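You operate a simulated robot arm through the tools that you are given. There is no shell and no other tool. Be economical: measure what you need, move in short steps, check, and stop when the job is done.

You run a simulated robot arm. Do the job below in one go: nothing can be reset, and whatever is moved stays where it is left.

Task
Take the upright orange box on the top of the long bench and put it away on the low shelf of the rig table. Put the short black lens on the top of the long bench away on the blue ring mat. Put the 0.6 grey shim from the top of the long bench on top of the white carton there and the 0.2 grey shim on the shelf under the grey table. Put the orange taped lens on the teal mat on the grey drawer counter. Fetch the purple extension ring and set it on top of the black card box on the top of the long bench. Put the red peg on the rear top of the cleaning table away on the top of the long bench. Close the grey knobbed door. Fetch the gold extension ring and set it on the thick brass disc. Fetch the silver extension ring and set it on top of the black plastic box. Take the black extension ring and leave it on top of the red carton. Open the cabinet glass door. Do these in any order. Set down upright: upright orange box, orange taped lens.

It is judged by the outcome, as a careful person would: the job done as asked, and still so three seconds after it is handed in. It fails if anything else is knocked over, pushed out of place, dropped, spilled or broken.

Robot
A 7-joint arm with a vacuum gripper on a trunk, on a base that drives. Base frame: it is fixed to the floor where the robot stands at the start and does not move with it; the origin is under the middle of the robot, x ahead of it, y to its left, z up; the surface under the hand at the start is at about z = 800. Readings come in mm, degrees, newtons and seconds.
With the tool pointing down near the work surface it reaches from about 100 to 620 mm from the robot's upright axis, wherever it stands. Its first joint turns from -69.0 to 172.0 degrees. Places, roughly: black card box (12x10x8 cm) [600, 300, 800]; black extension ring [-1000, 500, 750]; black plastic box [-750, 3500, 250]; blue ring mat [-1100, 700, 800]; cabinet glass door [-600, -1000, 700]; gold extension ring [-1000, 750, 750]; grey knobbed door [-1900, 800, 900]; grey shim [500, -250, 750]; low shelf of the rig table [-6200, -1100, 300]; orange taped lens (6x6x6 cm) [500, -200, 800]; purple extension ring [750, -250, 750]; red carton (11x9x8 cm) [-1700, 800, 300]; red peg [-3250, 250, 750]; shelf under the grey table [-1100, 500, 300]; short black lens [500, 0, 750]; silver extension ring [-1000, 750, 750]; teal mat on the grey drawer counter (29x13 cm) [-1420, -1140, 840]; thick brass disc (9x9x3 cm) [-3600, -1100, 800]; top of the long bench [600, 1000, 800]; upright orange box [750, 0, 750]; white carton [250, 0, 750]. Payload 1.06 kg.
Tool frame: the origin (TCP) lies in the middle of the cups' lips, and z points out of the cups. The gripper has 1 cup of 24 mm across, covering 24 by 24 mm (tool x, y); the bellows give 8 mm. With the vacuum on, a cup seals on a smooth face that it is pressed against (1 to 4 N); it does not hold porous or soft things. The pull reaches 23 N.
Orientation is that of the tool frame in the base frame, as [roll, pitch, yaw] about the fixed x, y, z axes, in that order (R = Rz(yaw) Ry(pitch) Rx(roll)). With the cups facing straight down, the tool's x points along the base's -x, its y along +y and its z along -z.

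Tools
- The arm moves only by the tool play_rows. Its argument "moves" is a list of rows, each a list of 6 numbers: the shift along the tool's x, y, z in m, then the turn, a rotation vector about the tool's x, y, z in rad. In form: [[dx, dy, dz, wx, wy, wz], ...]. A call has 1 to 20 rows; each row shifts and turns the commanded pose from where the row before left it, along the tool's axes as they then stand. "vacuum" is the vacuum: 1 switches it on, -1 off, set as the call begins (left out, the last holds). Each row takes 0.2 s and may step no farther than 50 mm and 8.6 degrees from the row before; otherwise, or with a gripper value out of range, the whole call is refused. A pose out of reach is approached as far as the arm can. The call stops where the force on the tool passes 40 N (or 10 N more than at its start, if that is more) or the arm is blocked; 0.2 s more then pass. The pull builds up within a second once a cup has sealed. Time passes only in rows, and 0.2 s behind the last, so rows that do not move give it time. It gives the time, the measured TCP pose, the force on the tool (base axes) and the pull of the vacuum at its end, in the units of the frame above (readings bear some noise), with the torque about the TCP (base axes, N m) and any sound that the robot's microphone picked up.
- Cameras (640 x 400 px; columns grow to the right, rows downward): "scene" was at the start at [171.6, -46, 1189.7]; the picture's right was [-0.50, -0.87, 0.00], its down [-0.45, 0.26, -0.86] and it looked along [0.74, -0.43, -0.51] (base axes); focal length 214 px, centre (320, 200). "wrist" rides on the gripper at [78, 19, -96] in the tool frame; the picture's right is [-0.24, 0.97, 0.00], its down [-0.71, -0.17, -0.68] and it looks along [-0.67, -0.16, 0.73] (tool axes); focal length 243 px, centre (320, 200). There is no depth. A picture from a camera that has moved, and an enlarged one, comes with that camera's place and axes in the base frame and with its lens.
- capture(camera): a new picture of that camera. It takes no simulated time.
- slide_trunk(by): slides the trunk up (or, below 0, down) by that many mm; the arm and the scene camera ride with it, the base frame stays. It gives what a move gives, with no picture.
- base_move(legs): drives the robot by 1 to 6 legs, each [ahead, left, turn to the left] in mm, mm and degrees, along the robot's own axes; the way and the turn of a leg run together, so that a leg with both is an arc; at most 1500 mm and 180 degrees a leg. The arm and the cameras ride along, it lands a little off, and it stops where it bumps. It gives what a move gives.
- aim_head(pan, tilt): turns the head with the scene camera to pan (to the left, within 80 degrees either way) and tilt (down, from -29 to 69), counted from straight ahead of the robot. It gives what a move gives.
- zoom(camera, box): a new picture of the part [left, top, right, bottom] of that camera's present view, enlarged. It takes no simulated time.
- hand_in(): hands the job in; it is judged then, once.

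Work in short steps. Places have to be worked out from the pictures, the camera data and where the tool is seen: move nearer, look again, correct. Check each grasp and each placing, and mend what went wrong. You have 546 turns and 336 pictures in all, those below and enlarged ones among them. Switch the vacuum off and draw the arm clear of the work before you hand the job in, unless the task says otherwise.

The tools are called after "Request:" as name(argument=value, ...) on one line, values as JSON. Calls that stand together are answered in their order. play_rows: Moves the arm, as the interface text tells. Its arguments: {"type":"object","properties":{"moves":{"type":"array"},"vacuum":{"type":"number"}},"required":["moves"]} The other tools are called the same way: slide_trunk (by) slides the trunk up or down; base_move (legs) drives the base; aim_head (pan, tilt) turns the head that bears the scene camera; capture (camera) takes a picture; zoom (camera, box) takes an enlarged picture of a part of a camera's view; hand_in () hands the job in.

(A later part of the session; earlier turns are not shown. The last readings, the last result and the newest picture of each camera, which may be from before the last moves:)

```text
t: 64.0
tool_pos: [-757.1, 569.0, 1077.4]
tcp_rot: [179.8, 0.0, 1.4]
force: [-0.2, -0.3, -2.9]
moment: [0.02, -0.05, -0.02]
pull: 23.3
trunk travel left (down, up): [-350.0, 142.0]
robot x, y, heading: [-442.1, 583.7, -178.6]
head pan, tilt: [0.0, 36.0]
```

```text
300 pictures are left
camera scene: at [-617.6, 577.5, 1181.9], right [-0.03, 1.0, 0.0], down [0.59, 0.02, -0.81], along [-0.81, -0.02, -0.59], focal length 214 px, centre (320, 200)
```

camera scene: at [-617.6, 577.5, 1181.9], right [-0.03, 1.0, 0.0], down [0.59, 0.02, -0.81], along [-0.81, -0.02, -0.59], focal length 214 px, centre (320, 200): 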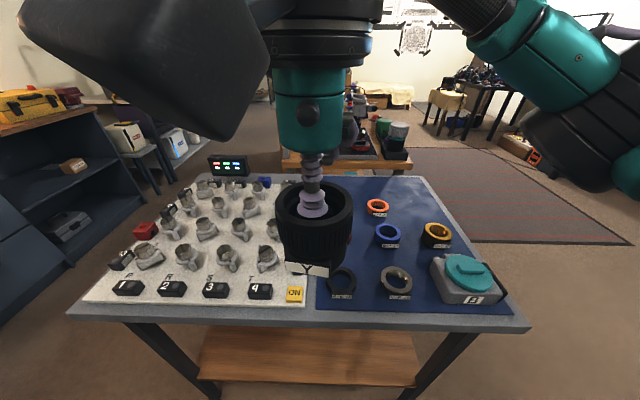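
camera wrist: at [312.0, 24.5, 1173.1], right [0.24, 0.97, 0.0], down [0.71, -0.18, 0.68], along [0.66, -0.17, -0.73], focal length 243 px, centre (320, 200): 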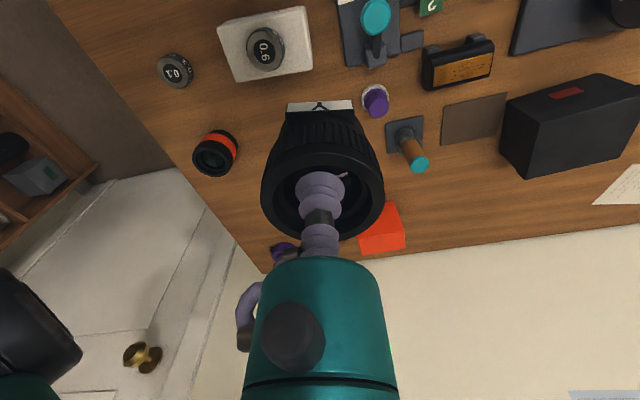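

The mat spans about x −800…−1280, y 565…915, with rings in rows; the spot at about [−1110,835] is empty. I drive closer and to the right.

Request:
base_move(legs=[[150, -100, -1.5]])

Request:
capture(camera="scene")

Request:
capture(camera="wrist")

```text
t: 65.5
tool_pos: [-913.4, 671.0, 1077.4]
tcp_rot: [179.9, -0.1, 0.3]
force: [-0.2, 0.3, -2.0]
moment: [-0.04, 0.02, 0.0]
pull: 22.8
trunk travel left (down, up): [-350.0, 142.0]
robot x, y, heading: [-601.0, 679.6, -179.3]
head pan, tilt: [0.0, 36.0]
```

```text
299 pictures are left
camera scene: at [-774.4, 677.8, 1181.8], right [-0.01, 1.0, 0.0], down [0.59, 0.0, -0.81], along [-0.81, -0.01, -0.59], focal length 214 px, centre (320, 200)
```

scene: 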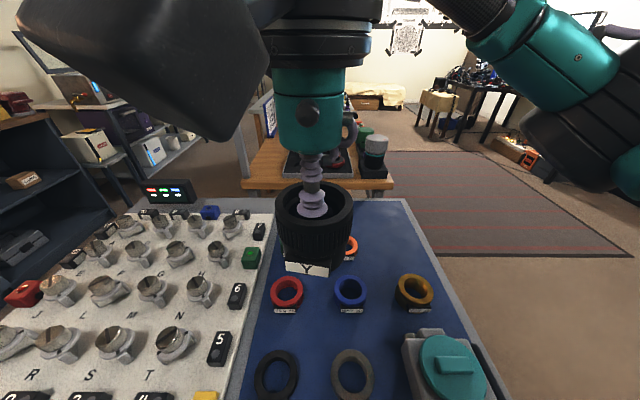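

```text
298 pictures are left
camera wrist: at [-835.2, 652.6, 1172.7], right [-0.23, -0.97, 0.0], down [-0.71, 0.17, 0.68], along [-0.67, 0.16, -0.73], focal length 243 px, centre (320, 200)
```

wrist: 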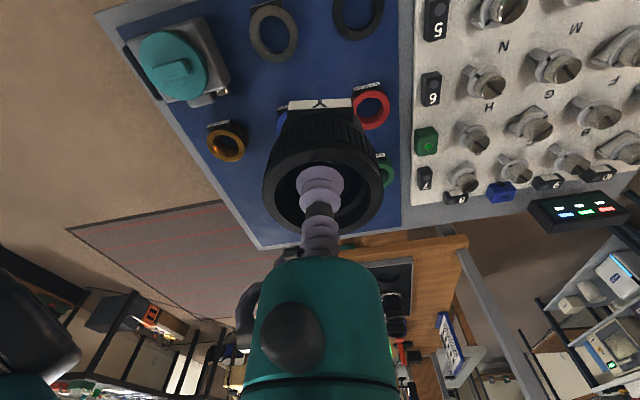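

I carry the lens over the empty spot near [−1130,835].

Request:
play_rows(moves=[[-0.0362, -0.0273, 0.01, 0, 0, 0], [-0.0362, -0.0273, 0.01, 0, 0, 0], [-0.0362, -0.0273, 0.01, 0, 0, 0], [-0.0362, -0.0273, 0.02, 0, 0, 0], [-0.0362, -0.0273, 0.02, 0, 0, 0], [-0.0362, -0.0273, 0.02, 0, 0, 0], [0, 0, 0.04, 0, 0, 0], [0, 0, 0.02, 0, 0, 0]])

Request:
capture(camera="scene")

Request:
capture(camera="wrist")

```text
t: 67.3
tool_pos: [-1131.1, 835.6, 929.8]
tcp_rot: [-179.9, -0.1, 0.3]
force: [0.2, 0.0, -2.2]
moment: [0.0, -0.07, 0.0]
pull: 22.8
trunk travel left (down, up): [-350.0, 142.0]
robot x, y, heading: [-601.2, 678.8, -179.8]
head pan, tilt: [0.0, 36.0]
```

```text
297 pictures are left
camera scene: at [-774.1, 677.6, 1181.9], right [-0.01, 1.0, 0.0], down [0.59, 0.0, -0.81], along [-0.81, -0.01, -0.59], focal length 214 px, centre (320, 200)
```

scene: 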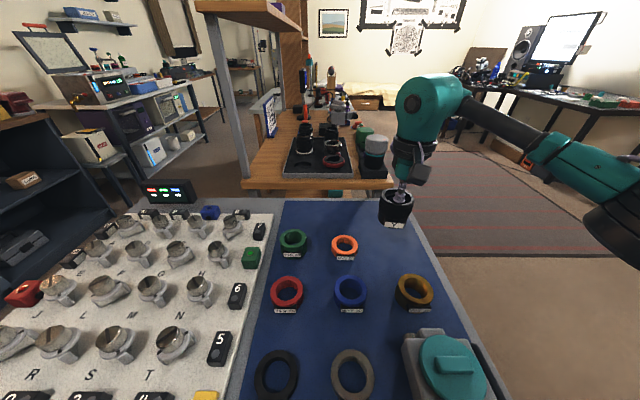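

```text
296 pictures are left
camera wrist: at [-1051.4, 816.7, 1025.1], right [-0.23, -0.97, 0.0], down [-0.71, 0.17, 0.68], along [-0.67, 0.16, -0.73], focal length 243 px, centre (320, 200)
```

wrist: 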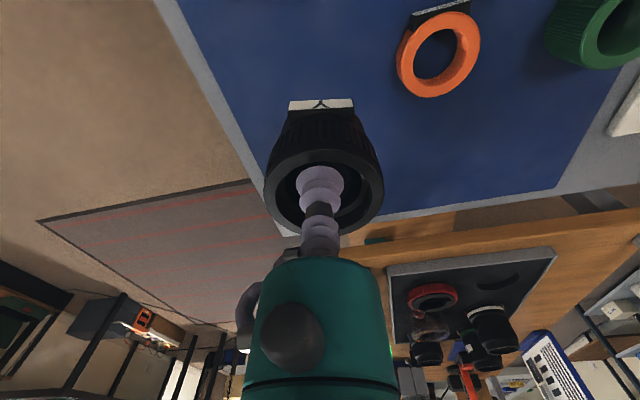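

The lens is over empty mat. I lower it.

Request:
play_rows(moves=[[0, 0, 0.03, 0, 0, 0], [0, 0, 0.02, 0, 0, 0], [0, 0, 0.006, 0, 0, 0], [0, 0, 0.005, 0, 0, 0]])

Request:
play_rows(moves=[[0, 0, 0.004, 0, 0, 0], [0, 0, 0.003, 0, 0, 0]])

Request:
play_rows(moves=[[0, 0, 0.003, 0, 0, 0], [0, 0, 0.003, 0, 0, 0]])

```text
t: 68.3
tool_pos: [-1131.0, 836.3, 866.7]
tcp_rot: [180.0, 0.0, 0.2]
force: [0.5, 0.2, -2.0]
moment: [0.0, -0.06, 0.01]
pull: 22.8
trunk travel left (down, up): [-350.0, 142.0]
robot x, y, heading: [-599.4, 681.5, -179.4]
head pan, tilt: [0.0, 36.0]
```

```text
t: 68.9
tool_pos: [-1129.9, 835.3, 857.4]
tcp_rot: [179.9, 0.0, 0.2]
force: [0.6, 0.0, -2.6]
moment: [-0.05, -0.02, -0.01]
pull: 23.5
trunk travel left (down, up): [-350.0, 142.0]
robot x, y, heading: [-602.3, 680.7, -179.6]
head pan, tilt: [0.0, 36.0]
```

```text
t: 69.5
tool_pos: [-1130.1, 834.2, 854.1]
tcp_rot: [180.0, 0.0, 0.1]
force: [0.0, -1.2, -1.4]
moment: [0.02, -0.07, 0.03]
pull: 22.7
trunk travel left (down, up): [-350.0, 142.0]
robot x, y, heading: [-600.9, 682.6, -179.7]
head pan, tilt: [0.0, 36.0]
```

No contact yet; I continue in 3 mm steps.

Request:
play_rows(moves=[[0, 0, 0.003, 0, 0, 0], [0, 0, 0.003, 0, 0, 0]])

Request:
play_rows(moves=[[0, 0, 0.003, 0, 0, 0], [0, 0, 0.001, 0, 0, 0]])

```text
t: 70.1
tool_pos: [-1131.1, 834.5, 847.2]
tcp_rot: [-180.0, 0.0, 0.2]
force: [1.1, -0.3, -2.9]
moment: [-0.01, -0.04, -0.01]
pull: 23.3
trunk travel left (down, up): [-350.0, 142.0]
robot x, y, heading: [-597.3, 681.1, -179.9]
head pan, tilt: [0.0, 36.0]
```

```text
t: 70.7
tool_pos: [-1130.4, 834.3, 845.8]
tcp_rot: [179.9, 0.2, 0.2]
force: [1.5, 2.2, 13.1]
moment: [0.03, -0.02, 0.01]
pull: 22.9
trunk travel left (down, up): [-350.0, 142.0]
robot x, y, heading: [-600.5, 678.0, -179.4]
head pan, tilt: [0.0, 36.0]
```

Contact. I release and rise.

Request:
play_rows(moves=[[0, 0, -0.002, 0, 0, 0], [0, 0, 0, 0, 0, 0], [0, 0, 0, 0, 0, 0], [0, 0, -0.005, 0, 0, 0], [0, 0, -0.02, 0, 0, 0], [0, 0, -0.04, 0, 0, 0], [0, 0, -0.04, 0, 0, 0]], vacuum=-1)

Request:
capture(camera="scene")

Request:
zoom(camera="scene", box=[240, 220, 480, 370])

```text
t: 72.3
tool_pos: [-1130.2, 836.2, 952.0]
tcp_rot: [179.9, 0.0, 0.2]
force: [0.7, 0.6, 0.2]
moment: [0.0, -0.02, -0.01]
pull: 0.1
trunk travel left (down, up): [-350.0, 142.0]
robot x, y, heading: [-599.1, 681.1, -179.7]
head pan, tilt: [0.0, 36.0]
```

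```text
295 pictures are left
camera scene: at [-773.8, 677.5, 1182.0], right [-0.01, 1.0, 0.0], down [0.59, 0.0, -0.81], along [-0.81, -0.01, -0.59], focal length 214 px, centre (320, 200)
```

scene: 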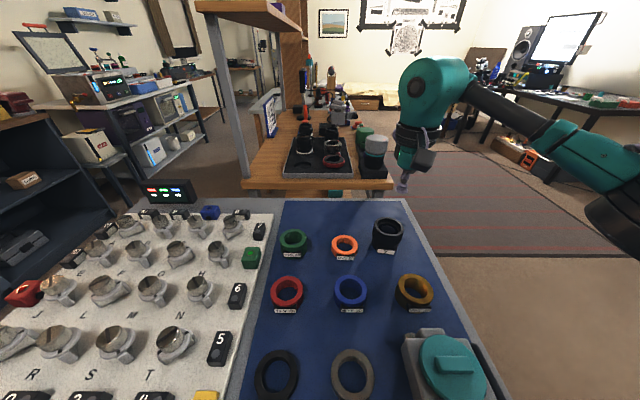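

```text
2.67 times, centred on (360, 295) of scene
camera zoom: at [-773.8, 677.5, 1182.0], right [-0.01, 1.0, 0.0], down [0.59, 0.0, -0.81], along [-0.81, -0.01, -0.59], focal length 572 px, centre (213, -53)
```

zoom: 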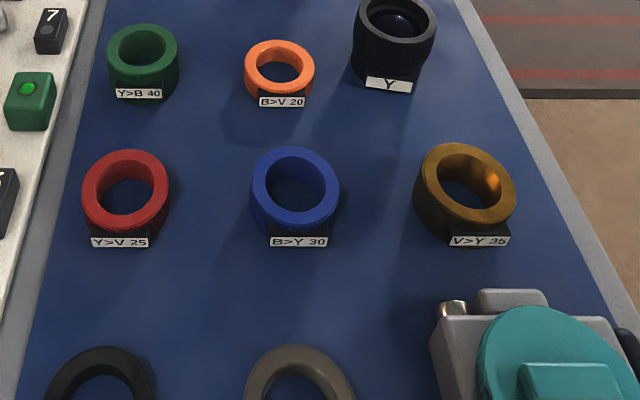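

Lens is down, upright. Next I go over the black ring for a close look and a seal test on its rim.

Request:
play_rows(moves=[[0.033, 0.0276, 0, 0, 0, 0], [0.033, 0.0276, 0, 0, 0, 0], [0.033, 0.0276, 0, 0, 0, 0], [0.033, 0.0276, 0, 0, 0, 0], [0.033, 0.0276, 0, 0, 0, 0], [0.033, 0.0276, 0, 0, 0, 0], [0.033, 0.0276, 0, 0, 0, 0], [0.033, 0.0276, 0.02, 0, 0, 0]])

Request:
capture(camera="wrist")

```text
t: 74.1
tool_pos: [-863.8, 613.9, 928.5]
tcp_rot: [179.9, 0.0, 0.2]
force: [0.2, -0.2, -0.2]
moment: [0.01, 0.01, -0.02]
pull: 0.2
trunk travel left (down, up): [-350.0, 142.0]
robot x, y, heading: [-600.2, 677.6, -179.5]
head pan, tilt: [0.0, 36.0]
```

```text
293 pictures are left
camera wrist: at [-785.8, 594.3, 1024.7], right [-0.23, -0.97, 0.0], down [-0.71, 0.17, 0.68], along [-0.67, 0.16, -0.73], focal length 243 px, centre (320, 200)
```

wrist: 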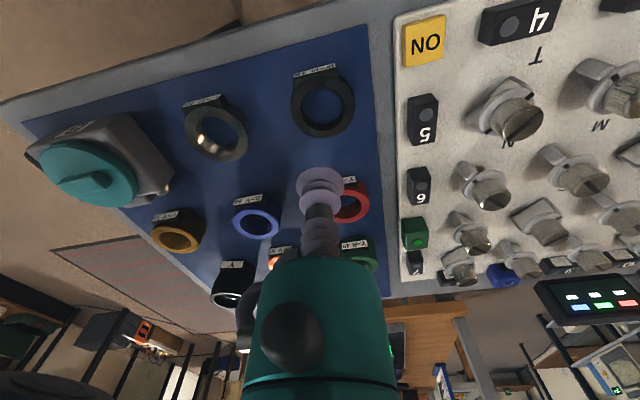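

Request:
zoom(camera="wrist", box=[170, 50, 378, 180])

```text
3.08 times, centred on (274, 115) of wrist
camera zoom: at [-785.8, 594.3, 1024.7], right [-0.23, -0.97, 0.0], down [-0.71, 0.17, 0.68], along [-0.67, 0.16, -0.73], focal length 746 px, centre (462, 462)
```

zoom: 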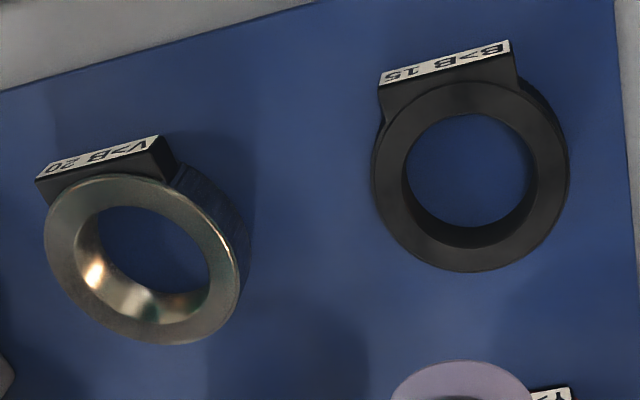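

The black ring is 15 mm tall and its tab is nearly flush with its top, giving ~17–20 mm of flat width there. I test whether the cup seals on rim plus tab.

Request:
play_rows(moves=[[0.018, 0.002, 0.04, 0, 0, 0], [0, 0, 0.04, 0, 0, 0], [0, 0, 0.02, 0, 0, 0]])

Request:
capture(camera="wrist")

```text
t: 74.9
tool_pos: [-848.5, 611.5, 831.4]
tcp_rot: [180.0, 0.0, 0.2]
force: [-0.6, 0.8, 0.3]
moment: [-0.02, 0.02, 0.01]
pull: 0.1
trunk travel left (down, up): [-350.0, 142.0]
robot x, y, heading: [-600.3, 677.9, -179.4]
head pan, tilt: [0.0, 36.0]
```

```text
291 pictures are left
camera wrist: at [-770.1, 592.8, 927.4], right [-0.23, -0.97, 0.0], down [-0.71, 0.17, 0.68], along [-0.67, 0.16, -0.73], focal length 243 px, centre (320, 200)
```

wrist: 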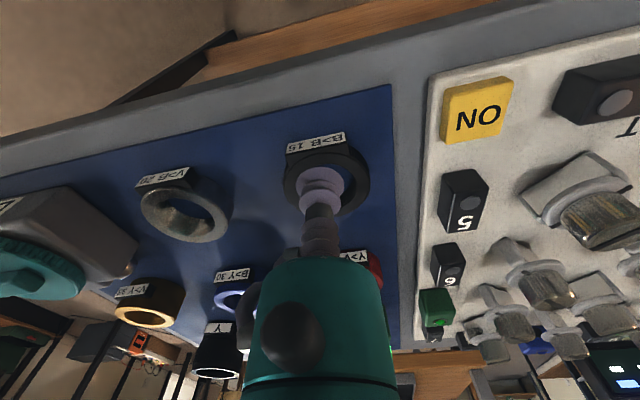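

I lower onto the rim/tab with the vacuum on.

Request:
play_rows(moves=[[0, 0, 0.015, 0, 0, 0], [0, 0, 0.006, 0, 0, 0], [0, 0, 0.003, 0, 0, 0], [0, 0, 0, 0, 0, 0]], vacuum=1)

Request:
play_rows(moves=[[0, 0, 0.003, 0, 0, 0], [0, 0, 0, 0, 0, 0], [0, 0, 0, 0, 0, 0]])

```text
t: 75.9
tool_pos: [-846.8, 613.5, 805.7]
tcp_rot: [179.9, 0.1, 0.1]
force: [-0.6, 0.3, -0.4]
moment: [-0.01, 0.01, 0.02]
pull: 0.1
trunk travel left (down, up): [-350.0, 142.0]
robot x, y, heading: [-597.3, 681.5, -179.5]
head pan, tilt: [0.0, 36.0]
```

```text
t: 76.7
tool_pos: [-847.1, 611.4, 802.8]
tcp_rot: [179.9, 0.0, 0.4]
force: [-0.2, -0.1, -0.3]
moment: [0.01, -0.01, -0.03]
pull: 0.0
trunk travel left (down, up): [-350.0, 142.0]
robot x, y, heading: [-600.8, 679.1, -179.6]
head pan, tilt: [0.0, 36.0]
```

Still no contact at 803; a few mm more.

Request:
play_rows(moves=[[0, 0, 0.002, 0, 0, 0], [0, 0, 0.002, 0, 0, 0]])

Request:
zoom(camera="wrist", box=[240, 110, 400, 210])

```text
t: 77.3
tool_pos: [-849.7, 611.9, 799.7]
tcp_rot: [179.9, 0.0, 0.2]
force: [0.6, -0.1, 0.6]
moment: [0.0, -0.02, 0.01]
pull: 0.1
trunk travel left (down, up): [-350.0, 142.0]
robot x, y, heading: [-598.9, 682.0, -179.5]
head pan, tilt: [0.0, 36.0]
```

```text
4.00 times, centred on (320, 160) of wrist
camera zoom: at [-769.8, 592.9, 895.3], right [-0.23, -0.97, 0.0], down [-0.71, 0.17, 0.68], along [-0.67, 0.16, -0.73], focal length 970 px, centre (320, 360)
```

zoom: 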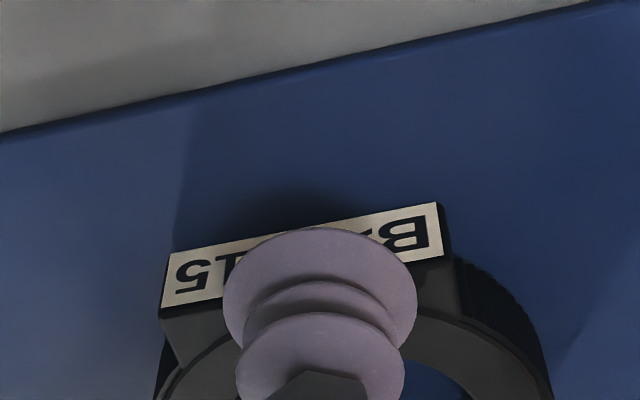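

The cup overhangs the tab's outer edge; I shift 4 mm toward the ring centre and lower to contact.

Request:
play_rows(moves=[[-0.004, 0, 0.001, 0, 0, 0], [0, 0, 0.002, 0, 0, 0], [0, 0, 0.002, 0, 0, 0]])

Request:
zoom(camera="wrist", box=[240, 110, 400, 210])

```text
t: 78.1
tool_pos: [-851.3, 611.7, 795.5]
tcp_rot: [180.0, 0.1, 0.1]
force: [0.1, 0.4, 0.8]
moment: [-0.05, 0.0, 0.0]
pull: 0.1
trunk travel left (down, up): [-350.0, 142.0]
robot x, y, heading: [-601.7, 678.4, -179.6]
head pan, tilt: [0.0, 36.0]
```

```text
4.00 times, centred on (320, 160) of wrist
camera zoom: at [-773.9, 593.0, 891.2], right [-0.23, -0.97, 0.0], down [-0.71, 0.17, 0.68], along [-0.67, 0.16, -0.73], focal length 970 px, centre (320, 360)
```

zoom: 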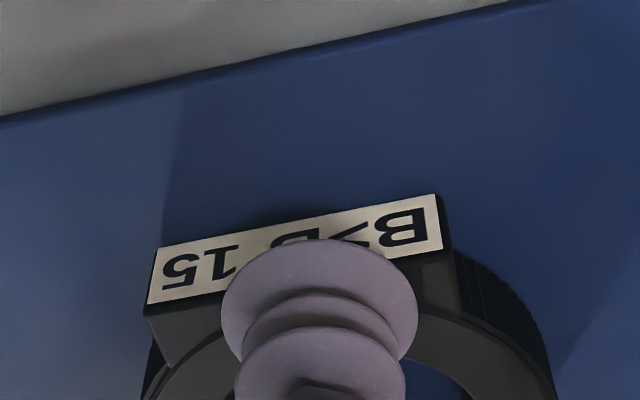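

Request:
play_rows(moves=[[0, 0, 0.002, 0, 0, 0], [0, 0, 0.002, 0, 0, 0], [0, 0, 0, 0, 0, 0], [0, 0, 0, 0, 0, 0]])

Request:
zoom(camera="wrist", box=[240, 110, 400, 210])

```text
t: 79.1
tool_pos: [-852.2, 612.2, 791.7]
tcp_rot: [179.8, 0.1, 0.1]
force: [0.8, -0.1, 4.0]
moment: [0.0, -0.01, -0.01]
pull: 0.2
trunk travel left (down, up): [-350.0, 142.0]
robot x, y, heading: [-598.2, 680.0, -179.5]
head pan, tilt: [0.0, 36.0]
```

```text
4.00 times, centred on (320, 160) of wrist
camera zoom: at [-773.7, 593.1, 887.0], right [-0.23, -0.97, 0.0], down [-0.71, 0.17, 0.68], along [-0.67, 0.16, -0.73], focal length 970 px, centre (320, 360)
```

zoom: 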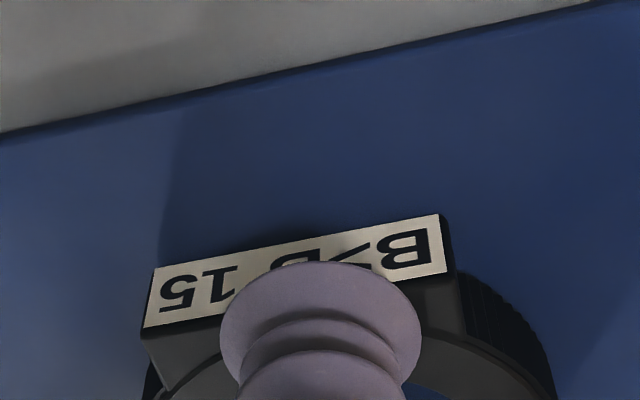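

No seal there: the cup still overhangs the tab's outer edge. I try again 4 mm further in.

Request:
play_rows(moves=[[0, 0, -0.008, 0, 0, 0], [-0.004, 0, 0, 0, 0, 0], [0, 0, 0.005, 0, 0, 0], [0, 0, 0.003, 0, 0, 0], [0, 0, 0, 0, 0, 0], [0, 0, 0, 0, 0, 0]])

Request:
play_rows(moves=[[0, 0, -0.008, 0, 0, 0], [-0.004, 0, 0, 0, 0, 0], [0, 0, 0.005, 0, 0, 0], [0, 0, 0.003, 0, 0, 0], [0, 0, 0, 0, 0, 0], [0, 0, 0, 0, 0, 0]])

Request:
zoom(camera="wrist", box=[240, 110, 400, 210])

```text
t: 80.5
tool_pos: [-856.4, 611.8, 791.1]
tcp_rot: [180.0, -0.1, 0.1]
force: [2.5, -0.4, 5.2]
moment: [0.04, 0.03, 0.01]
pull: 0.0
trunk travel left (down, up): [-350.0, 142.0]
robot x, y, heading: [-597.6, 682.8, -179.7]
head pan, tilt: [0.0, 36.0]
```

```text
t: 81.9
tool_pos: [-859.7, 613.6, 791.8]
tcp_rot: [179.9, 0.0, 0.2]
force: [0.9, 1.2, 17.0]
moment: [0.06, 0.19, 0.0]
pull: 22.7
trunk travel left (down, up): [-350.0, 142.0]
robot x, y, heading: [-600.7, 680.0, -179.5]
head pan, tilt: [0.0, 36.0]
```

```text
4.00 times, centred on (320, 160) of wrist
camera zoom: at [-781.1, 594.1, 887.1], right [-0.23, -0.97, 0.0], down [-0.71, 0.17, 0.68], along [-0.67, 0.16, -0.73], focal length 970 px, centre (320, 360)
```

zoom: 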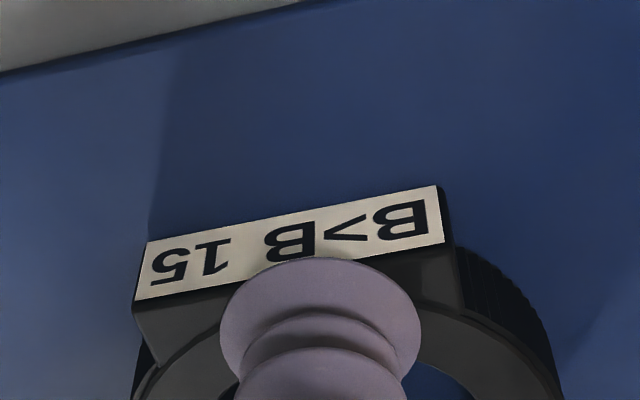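

It sealed (22.7 N) with the cup centred on the rim. I lift the black ring.

Request:
play_rows(moves=[[0, 0, -0.005, 0, 0, 0], [0, 0, -0.02, 0, 0, 0], [0, 0, -0.04, 0, 0, 0], [0, 0, -0.045, 0, 0, 0], [0, 0, -0.045, 0, 0, 0], [0, 0, -0.045, 0, 0, 0]])

Request:
capture(camera="wrist")

Request:
aim_head(pan=0, tilt=15)

Request:
capture(camera="scene")

```text
t: 83.3
tool_pos: [-860.2, 615.4, 988.8]
tcp_rot: [-180.0, 0.0, 0.2]
force: [-0.8, 0.1, -0.9]
moment: [-0.02, -0.05, 0.0]
pull: 23.0
trunk travel left (down, up): [-350.0, 142.0]
robot x, y, heading: [-597.9, 681.4, -179.4]
head pan, tilt: [0.0, 36.0]
```

```text
286 pictures are left
camera wrist: at [-782.3, 595.5, 1084.4], right [-0.23, -0.97, 0.0], down [-0.71, 0.17, 0.68], along [-0.67, 0.16, -0.73], focal length 243 px, centre (320, 200)
```

wrist: 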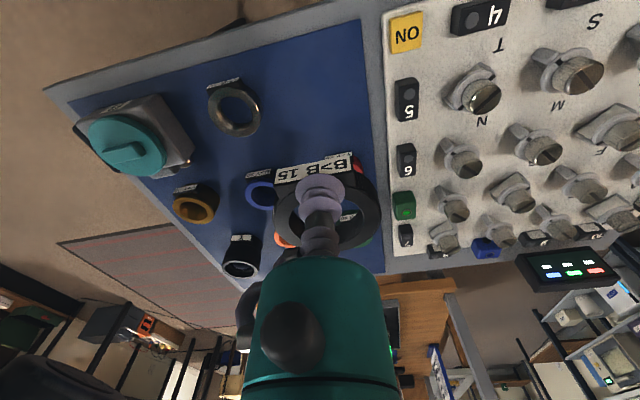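

```text
t: 84.1
tool_pos: [-860.2, 615.2, 988.0]
tcp_rot: [179.9, -0.1, 0.2]
force: [-0.3, 0.6, -0.9]
moment: [0.0, -0.03, -0.02]
pull: 22.9
trunk travel left (down, up): [-350.0, 142.0]
robot x, y, heading: [-601.7, 679.6, -179.6]
head pan, tilt: [0.0, 15.0]
```

```text
285 pictures are left
camera scene: at [-779.8, 677.5, 1215.4], right [-0.01, 1.0, 0.0], down [0.26, 0.0, -0.97], along [-0.97, -0.01, -0.26], focal length 214 px, centre (320, 200)
```

scene: 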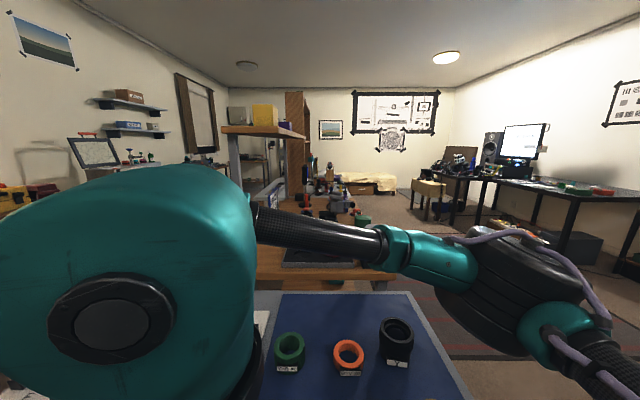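

The ring is held. I back out and drive around to the right of the table to find the red carton and the grey knobbed door.

Request:
base_move(legs=[[-150, 0, 0], [0, -620, 0], [600, 0, 0]])

Request:
aim_head(pan=35, tilt=25)

Request:
capture(camera="scene")

```text
t: 94.0
tool_pos: [-1312.0, 1224.9, 988.4]
tcp_rot: [179.8, 0.0, 0.2]
force: [-0.1, 0.1, -0.9]
moment: [0.0, -0.04, 0.01]
pull: 22.7
trunk travel left (down, up): [-350.0, 142.0]
robot x, y, heading: [-1044.9, 1292.8, -179.4]
head pan, tilt: [0.0, 15.0]
```

```text
t: 95.0
tool_pos: [-1311.2, 1225.7, 988.3]
tcp_rot: [179.8, 0.0, 0.1]
force: [-0.8, -0.7, -1.3]
moment: [0.02, -0.07, 0.0]
pull: 22.8
trunk travel left (down, up): [-350.0, 142.0]
robot x, y, heading: [-1047.9, 1288.3, -179.8]
head pan, tilt: [35.0, 25.0]
```

```text
284 pictures are left
camera scene: at [-1212.5, 1234.8, 1199.3], right [-0.58, 0.82, 0.0], down [0.35, 0.24, -0.91], along [-0.74, -0.52, -0.42], focal length 214 px, centre (320, 200)
```

scene: 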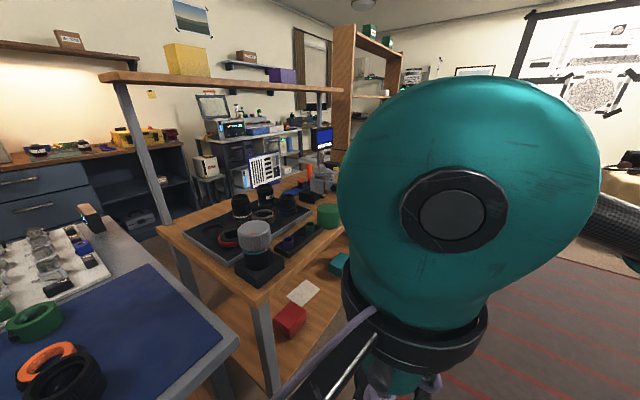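

The red carton is on the lower shelf of the lens workbench, near its right edge. I drive alongside and turn to face it.

Request:
base_move(legs=[[600, 40, 0], [0, 0, 90]])

Request:
aim_head(pan=0, tilt=30)

Request:
capture(camera="scene")

Request:
capture(camera="wrist")

```text
t: 102.2
tool_pos: [-1570.5, 986.4, 988.1]
tcp_rot: [180.0, 0.0, 90.6]
force: [-0.3, -1.4, 0.3]
moment: [0.01, 0.0, 0.01]
pull: 0.0
trunk travel left (down, up): [-350.0, 142.0]
robot x, y, heading: [-1637.0, 1247.6, -89.4]
head pan, tilt: [35.0, 25.0]
```

```text
t: 103.2
tool_pos: [-1569.5, 986.9, 988.9]
tcp_rot: [179.9, 0.0, 90.5]
force: [0.0, 0.2, -0.4]
moment: [0.04, 0.02, 0.01]
pull: 0.0
trunk travel left (down, up): [-350.0, 142.0]
robot x, y, heading: [-1637.1, 1246.6, -89.4]
head pan, tilt: [0.0, 30.0]
```

```text
283 pictures are left
camera scene: at [-1631.7, 1066.1, 1191.3], right [-1.0, -0.01, 0.0], down [-0.01, 0.5, -0.87], along [0.01, -0.87, -0.5], focal length 214 px, centre (320, 200)
```

scene: 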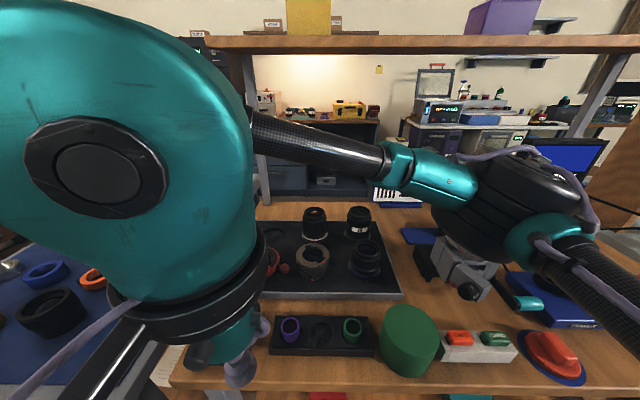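

```text
282 pictures are left
camera wrist: at [-1552.6, 1064.7, 1083.9], right [0.97, -0.23, 0.0], down [-0.16, -0.71, 0.68], along [-0.15, -0.67, -0.73], focal length 243 px, centre (320, 200)
```

wrist: 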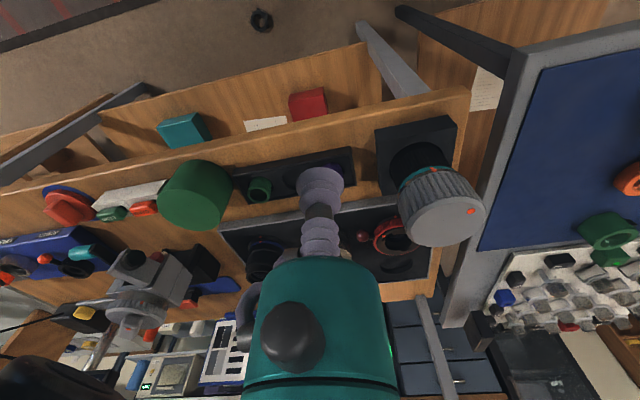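

The pull is 0: the ring dropped during the turn and appears on the floor near [−1780,990]. I check it closely.

Request:
zoom(camera="wrist", box=[200, 0, 328, 80])

```text
5.00 times, centred on (264, 40) of wrist
camera zoom: at [-1552.6, 1064.7, 1083.9], right [0.97, -0.23, 0.0], down [-0.16, -0.71, 0.68], along [-0.15, -0.67, -0.73], focal length 1213 px, centre (600, 1000)
```

zoom: 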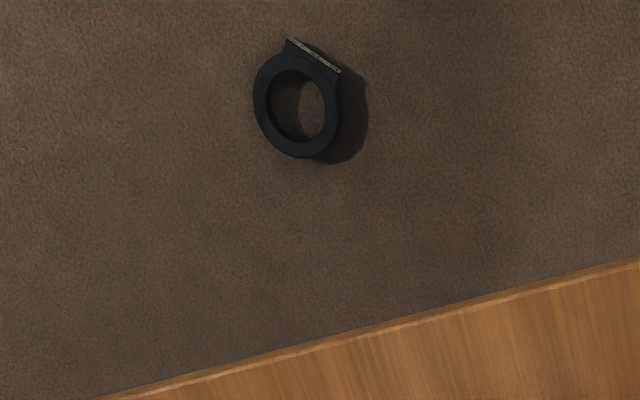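

It lies flat on the floor at about [−1792,986], tab toward +y. I back off 150 mm, lower the trunk and look again to retrieve it.

Request:
base_move(legs=[[-150, 0, 0]])

Request:
slide_trunk(by=-300)

Request:
aim_head(pan=-15, tilt=40)

Request:
capture(camera="scene")

Request:
capture(camera="wrist")

```text
t: 104.5
tool_pos: [-1571.7, 1137.7, 989.1]
tcp_rot: [179.9, -0.1, 90.8]
force: [-0.1, -0.1, 0.4]
moment: [-0.01, 0.0, 0.0]
pull: 0.0
trunk travel left (down, up): [-350.0, 142.0]
robot x, y, heading: [-1639.9, 1398.2, -88.8]
head pan, tilt: [0.0, 30.0]
```

```text
t: 106.4
tool_pos: [-1571.6, 1133.7, 790.5]
tcp_rot: [179.8, -0.6, 90.2]
force: [0.1, -1.5, 0.7]
moment: [0.17, 0.01, -0.04]
pull: 0.1
trunk travel left (down, up): [-155.0, 337.0]
robot x, y, heading: [-1636.9, 1397.0, -88.9]
head pan, tilt: [0.0, 30.0]
stopped: the force on the tool passed its limit at 52 N (the readings are from after the stop); the commanded pose is now the measured one
```

```text
t: 107.2
tool_pos: [-1572.3, 1132.5, 792.4]
tcp_rot: [179.9, -0.6, 90.2]
force: [0.3, -3.5, 1.2]
moment: [0.4, -0.07, 0.0]
pull: 0.0
trunk travel left (down, up): [-155.0, 337.0]
robot x, y, heading: [-1640.1, 1399.7, -89.1]
head pan, tilt: [-15.0, 40.0]
```

```text
280 pictures are left
camera scene: at [-1654.5, 1173.2, 976.8], right [-0.97, 0.24, 0.0], down [0.16, 0.62, -0.77], along [-0.19, -0.74, -0.64], focal length 214 px, centre (320, 200)
```

scene: 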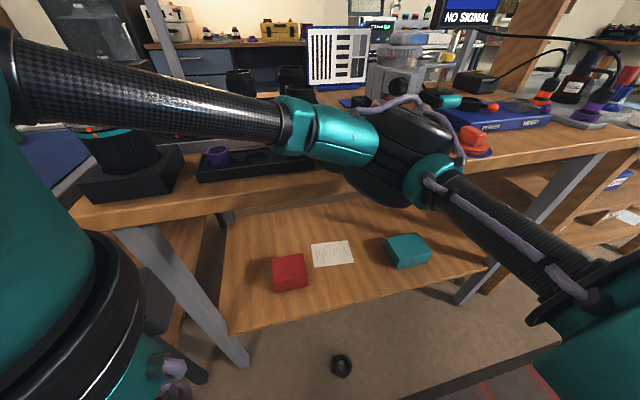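

```text
279 pictures are left
camera wrist: at [-1553.3, 1209.4, 888.2], right [0.97, -0.23, 0.0], down [-0.17, -0.72, 0.68], along [-0.16, -0.66, -0.74], focal length 243 px, centre (320, 200)
```

wrist: 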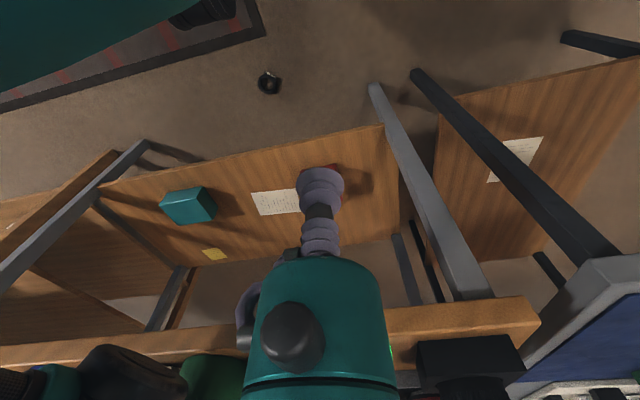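

The elbow likely touched the workbench's edge or the green object on it. I raise the trunk again and check.

Request:
slide_trunk(by=100)

Request:
base_move(legs=[[-150, 0, 0]])

Request:
aim_head(pan=-5, tilt=30)

Request:
capture(camera="scene")

Request:
capture(camera="wrist")

```text
t: 108.5
tool_pos: [-1570.6, 1132.0, 892.6]
tcp_rot: [-180.0, -0.7, 90.3]
force: [0.0, -0.1, 0.3]
moment: [-0.02, 0.01, 0.01]
pull: 0.1
trunk travel left (down, up): [-255.0, 237.0]
robot x, y, heading: [-1642.9, 1395.3, -89.0]
head pan, tilt: [-15.0, 40.0]
```

```text
t: 109.9
tool_pos: [-1575.5, 1281.6, 892.1]
tcp_rot: [179.8, -0.6, 90.0]
force: [-0.1, -1.3, -0.3]
moment: [0.0, 0.03, -0.04]
pull: 0.0
trunk travel left (down, up): [-255.0, 237.0]
robot x, y, heading: [-1643.0, 1545.3, -89.4]
head pan, tilt: [-15.0, 40.0]
```

```text
t: 110.6
tool_pos: [-1574.8, 1281.1, 890.6]
tcp_rot: [179.9, -0.5, 90.0]
force: [0.3, 0.8, -0.7]
moment: [0.0, 0.04, 0.01]
pull: 0.1
trunk travel left (down, up): [-255.0, 237.0]
robot x, y, heading: [-1643.8, 1549.4, -89.1]
head pan, tilt: [-5.0, 30.0]
```

```text
278 pictures are left
camera scene: at [-1643.8, 1345.1, 1098.6], right [-1.0, 0.07, 0.0], down [0.04, 0.5, -0.87], along [-0.06, -0.86, -0.5], focal length 214 px, centre (320, 200)
```

scene: 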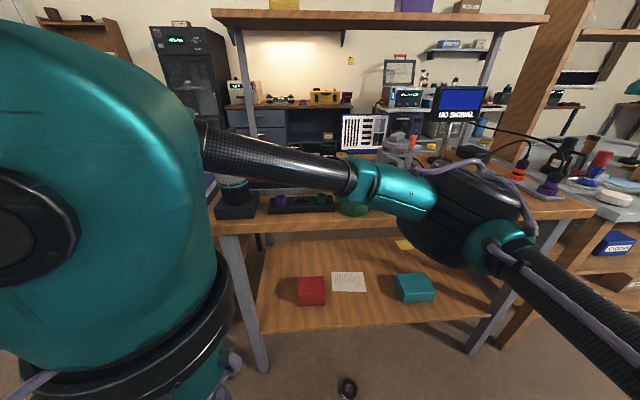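

```text
277 pictures are left
camera wrist: at [-1556.1, 1358.3, 988.2], right [0.97, -0.23, 0.0], down [-0.17, -0.72, 0.68], along [-0.16, -0.66, -0.74], focal length 243 px, centre (320, 200)
```

wrist: 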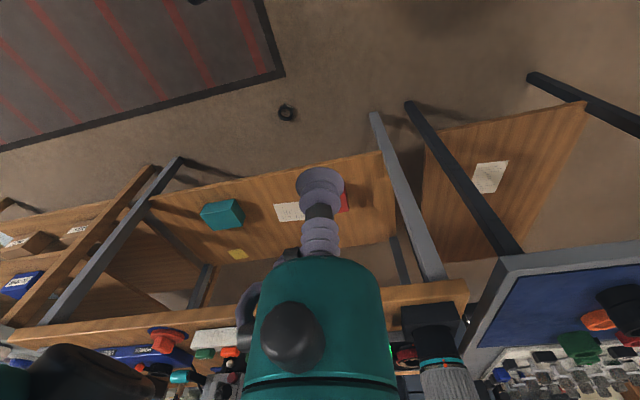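

No visible damage. I reposition so the ring is ~385 mm straight ahead with the elbow clear of the workbench, then lower the trunk.

Request:
base_move(legs=[[175, -77, 0]])

Request:
slide_trunk(by=-130)

Request:
slide_trunk(by=-125)

Request:
aim_head(pan=0, tilt=40)

Request:
capture(camera="scene")

Request:
capture(camera="wrist")

```text
t: 112.2
tool_pos: [-1650.6, 1107.6, 891.5]
tcp_rot: [179.9, -0.6, 90.2]
force: [-0.7, 0.4, -0.6]
moment: [-0.02, -0.03, 0.03]
pull: 0.1
trunk travel left (down, up): [-255.0, 237.0]
robot x, y, heading: [-1717.5, 1370.6, -89.2]
head pan, tilt: [-5.0, 30.0]
```

```text
t: 113.7
tool_pos: [-1651.4, 1121.2, 767.6]
tcp_rot: [-180.0, 0.0, 88.8]
force: [0.2, 0.3, 0.7]
moment: [0.03, 0.02, 0.04]
pull: 0.1
trunk travel left (down, up): [-125.0, 367.0]
robot x, y, heading: [-1718.0, 1376.1, -89.3]
head pan, tilt: [-5.0, 30.0]
```

```text
t: 115.1
tool_pos: [-1635.1, 1111.5, 644.3]
tcp_rot: [-179.3, -4.9, 83.9]
force: [0.3, 1.0, 1.0]
moment: [-0.1, 0.02, -0.03]
pull: 0.0
trunk travel left (down, up): [0.0, 493.0]
robot x, y, heading: [-1717.8, 1394.6, -88.9]
head pan, tilt: [-5.0, 30.0]
stopped: the force on the tool passed its limit at 44 N (the readings are from after the stop); the commanded pose is now the measured one
```

```text
t: 115.9
tool_pos: [-1634.8, 1109.7, 641.8]
tcp_rot: [-179.0, -5.0, 83.6]
force: [-9.4, -10.9, 23.6]
moment: [3.0, -1.49, 0.51]
pull: 0.0
trunk travel left (down, up): [0.0, 493.0]
robot x, y, heading: [-1719.7, 1390.7, -88.8]
head pan, tilt: [0.0, 40.0]
```

```text
276 pictures are left
camera scene: at [-1714.4, 1116.2, 833.5], right [-1.0, 0.03, 0.0], down [0.02, 0.54, -0.84], along [-0.03, -0.84, -0.54], focal length 214 px, centre (320, 200)
```

scene: 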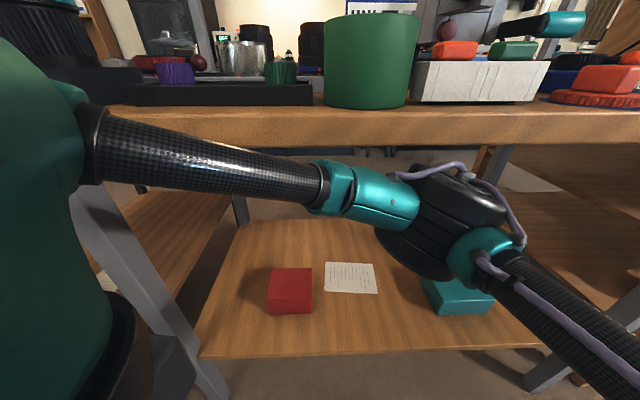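

```text
275 pictures are left
camera wrist: at [-1607.1, 1177.7, 744.4], right [0.94, -0.34, -0.04], down [-0.24, -0.74, 0.62], along [-0.24, -0.58, -0.78], focal length 243 px, centre (320, 200)
```

wrist: 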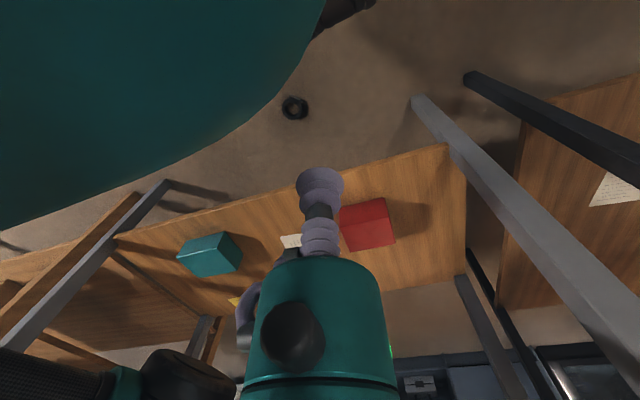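

The gripper seems to press on the robot's own teal base. I raise the trunk slightly, extend the tool outward over the ring, then look.

Request:
slide_trunk(by=80)

Request:
play_rows(moves=[[0, 0, 0, 0, 0, 0]])

```text
t: 116.8
tool_pos: [-1632.9, 1128.1, 692.9]
tcp_rot: [-177.9, -14.7, 84.8]
force: [0.2, 0.3, -0.7]
moment: [0.01, 0.0, 0.01]
pull: 0.0
trunk travel left (down, up): [-72.0, 421.0]
robot x, y, heading: [-1719.9, 1397.2, -88.5]
head pan, tilt: [0.0, 40.0]
stopped: the arm was blocked; the commanded pose is now the measured one
```

```text
t: 117.2
tool_pos: [-1632.7, 1127.5, 691.5]
tcp_rot: [-177.9, -14.4, 84.7]
force: [0.2, -0.2, -0.3]
moment: [-0.01, 0.02, -0.02]
pull: 0.1
trunk travel left (down, up): [-72.0, 421.0]
robot x, y, heading: [-1717.7, 1395.0, -88.6]
head pan, tilt: [0.0, 40.0]
```

The arm is blocked going up, maybe the elbow under the bench top. I look before moving.

Request:
capture(camera="scene")

Request:
capture(camera="wrist")

```text
274 pictures are left
camera scene: at [-1707.6, 1135.6, 881.3], right [-1.0, -0.02, 0.0], down [-0.02, 0.64, -0.77], along [0.02, -0.77, -0.64], focal length 214 px, centre (320, 200)
```

scene: 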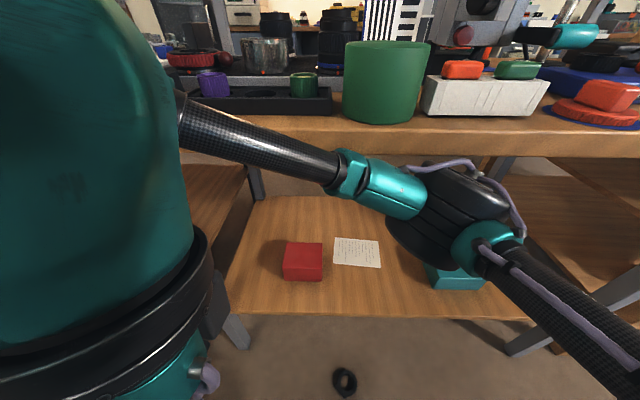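

```text
273 pictures are left
camera wrist: at [-1606.0, 1176.6, 803.1], right [0.95, -0.31, -0.09], down [-0.23, -0.84, 0.49], along [-0.23, -0.45, -0.87], focal length 243 px, centre (320, 200)
```

wrist: 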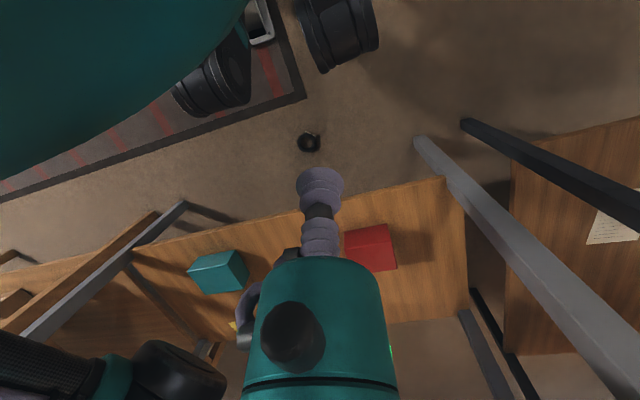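

Things on the bench look intact. I back straight away from the bench to free the elbow, then raise.

Request:
base_move(legs=[[-120, 0, 0]])

Request:
slide_trunk(by=50)

Request:
capture(camera="scene")

```text
t: 118.5
tool_pos: [-1637.0, 1242.1, 692.5]
tcp_rot: [-178.0, -14.2, 84.4]
force: [0.6, -0.3, -1.0]
moment: [-0.01, 0.02, -0.05]
pull: 0.1
trunk travel left (down, up): [-72.0, 421.0]
robot x, y, heading: [-1720.9, 1508.8, -88.8]
head pan, tilt: [0.0, 40.0]
```

```text
t: 119.4
tool_pos: [-1637.0, 1243.2, 741.8]
tcp_rot: [-177.9, -14.3, 84.4]
force: [-0.8, 0.4, -0.3]
moment: [0.01, -0.01, 0.01]
pull: 0.1
trunk travel left (down, up): [-122.0, 371.0]
robot x, y, heading: [-1717.6, 1507.8, -89.0]
head pan, tilt: [0.0, 40.0]
```

```text
272 pictures are left
camera scene: at [-1711.5, 1270.1, 937.9], right [-1.0, -0.02, 0.0], down [-0.01, 0.64, -0.77], along [0.02, -0.77, -0.64], focal length 214 px, centre (320, 200)
```

scene: 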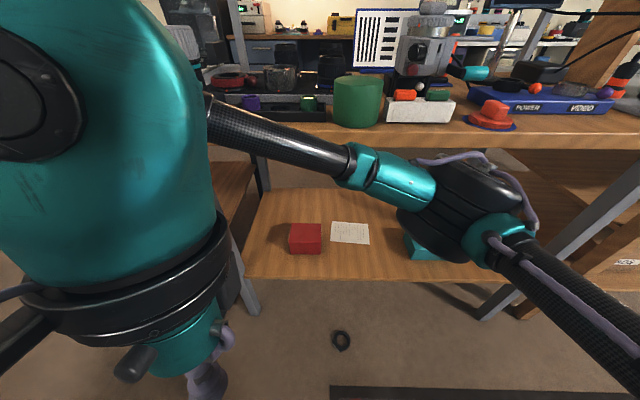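

Freed. The elbow swings about 550 mm out on the right, so I'll approach with the bench on my left-ahead diagonal. I level the tool and drive to [−1583,1333], heading −120.

Request:
play_rows(moves=[[0, 0, 0, -0.018, -0.125, 0], [0, 0, 0, -0.018, -0.125, 0]])

Request:
base_move(legs=[[0, 0, -31], [84, 204, 0]])

Request:
aim_head(pan=0, tilt=42)

Request:
capture(camera="scene")

Request:
capture(camera="wrist")

```text
t: 119.9
tool_pos: [-1636.1, 1238.7, 746.2]
tcp_rot: [-179.9, -3.6, 84.0]
force: [-1.6, -4.8, 6.8]
moment: [1.05, -0.42, 0.1]
pull: 0.0
trunk travel left (down, up): [-122.0, 371.0]
robot x, y, heading: [-1720.5, 1515.4, -88.9]
head pan, tilt: [0.0, 40.0]
stopped in row 2: the force on the tool passed its limit at 78 N (the readings are from after the stop); the commanded pose is now the measured one
```

```text
t: 123.8
tool_pos: [-1645.9, 1059.5, 744.3]
tcp_rot: [-179.8, -3.5, 53.7]
force: [-8.7, -19.3, 19.4]
moment: [2.98, -2.09, -0.59]
pull: 0.0
trunk travel left (down, up): [-122.0, 371.0]
robot x, y, heading: [-1579.9, 1337.4, -119.1]
head pan, tilt: [0.0, 40.0]
```

```text
t: 124.5
tool_pos: [-1647.3, 1060.3, 745.6]
tcp_rot: [-179.9, -3.5, 53.7]
force: [-5.2, -4.2, 6.5]
moment: [0.83, -0.84, -0.01]
pull: 0.1
trunk travel left (down, up): [-122.0, 371.0]
robot x, y, heading: [-1579.4, 1334.9, -119.2]
head pan, tilt: [0.0, 42.0]
```

```text
271 pictures are left
camera scene: at [-1693.3, 1127.5, 934.9], right [-0.87, 0.49, 0.0], down [0.33, 0.58, -0.74], along [-0.36, -0.65, -0.67], focal length 214 px, centre (320, 200)
```

scene: 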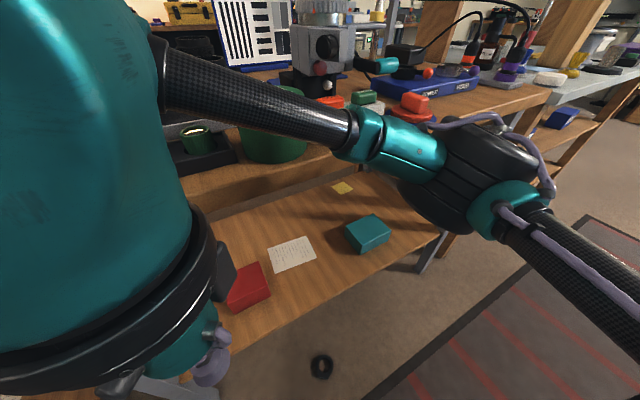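

```text
270 pictures are left
camera wrist: at [-1587.9, 1106.4, 845.6], right [0.64, -0.76, -0.02], down [-0.58, -0.5, 0.64], along [-0.5, -0.4, -0.77], focal length 243 px, centre (320, 200)
```

wrist: 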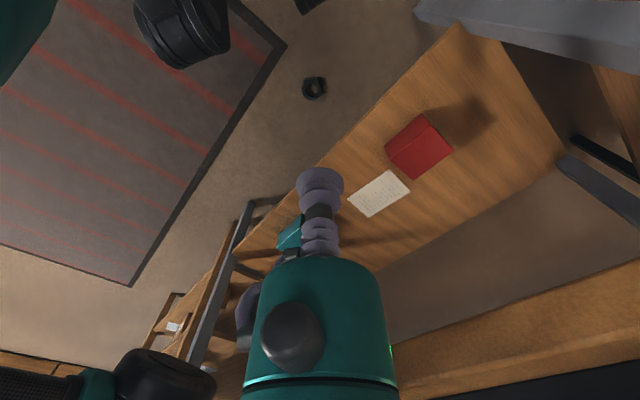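

The wrist is rubbing against the robot's own head/body since the lowered trunk leans forward. I extend the tool outward over the ring.

Request:
play_rows(moves=[[-0.035, -0.0165, 0, 0, 0, 0], [-0.035, -0.0165, 0, 0, -0.02, 0], [-0.035, -0.0165, 0, 0, -0.02, 0], [-0.035, -0.0165, 0, 0, -0.02, 0]])

Request:
slide_trunk(by=-120)

Request:
capture(camera="wrist")

Request:
capture(camera="scene")

```text
t: 125.5
tool_pos: [-1782.5, 985.6, 738.9]
tcp_rot: [-179.7, 0.1, 53.8]
force: [0.4, -0.1, -0.4]
moment: [0.01, 0.01, 0.02]
pull: 0.1
trunk travel left (down, up): [-122.0, 371.0]
robot x, y, heading: [-1582.2, 1338.2, -119.1]
head pan, tilt: [0.0, 42.0]
```

```text
t: 127.0
tool_pos: [-1777.7, 980.4, 642.6]
tcp_rot: [176.6, 2.1, 53.0]
force: [-0.2, -0.6, 0.0]
moment: [-0.02, -0.05, 0.01]
pull: 0.0
trunk travel left (down, up): [-2.0, 491.0]
robot x, y, heading: [-1580.7, 1338.6, -119.3]
head pan, tilt: [0.0, 42.0]
```

```text
269 pictures are left
camera wrist: at [-1718.6, 1037.0, 736.5], right [0.63, -0.77, 0.07], down [-0.58, -0.42, 0.7], along [-0.51, -0.48, -0.71], focal length 243 px, centre (320, 200)
```

wrist: 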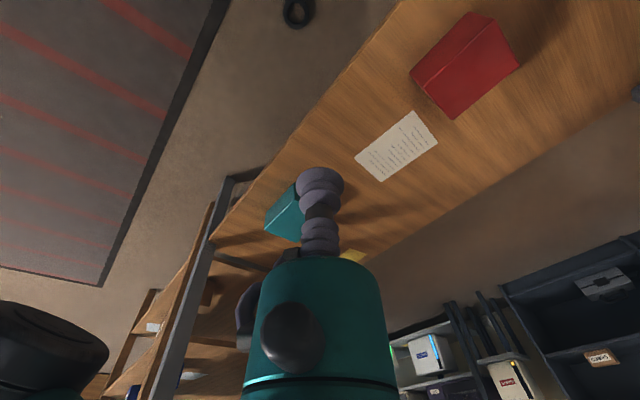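

```text
268 pictures are left
camera scene: at [-1705.8, 1099.4, 821.5], right [-0.87, 0.49, 0.0], down [0.32, 0.58, -0.75], along [-0.36, -0.65, -0.67], focal length 214 px, centre (320, 200)
```

scene: 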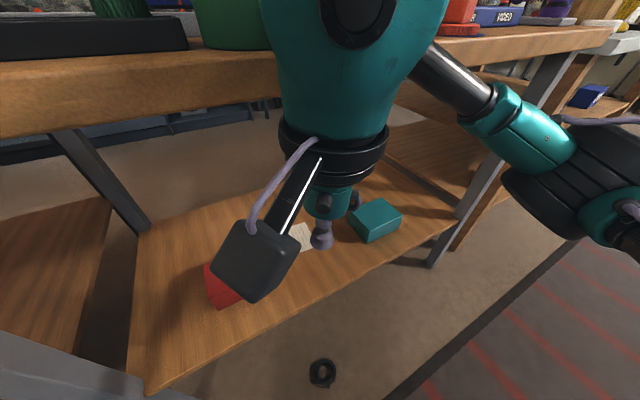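

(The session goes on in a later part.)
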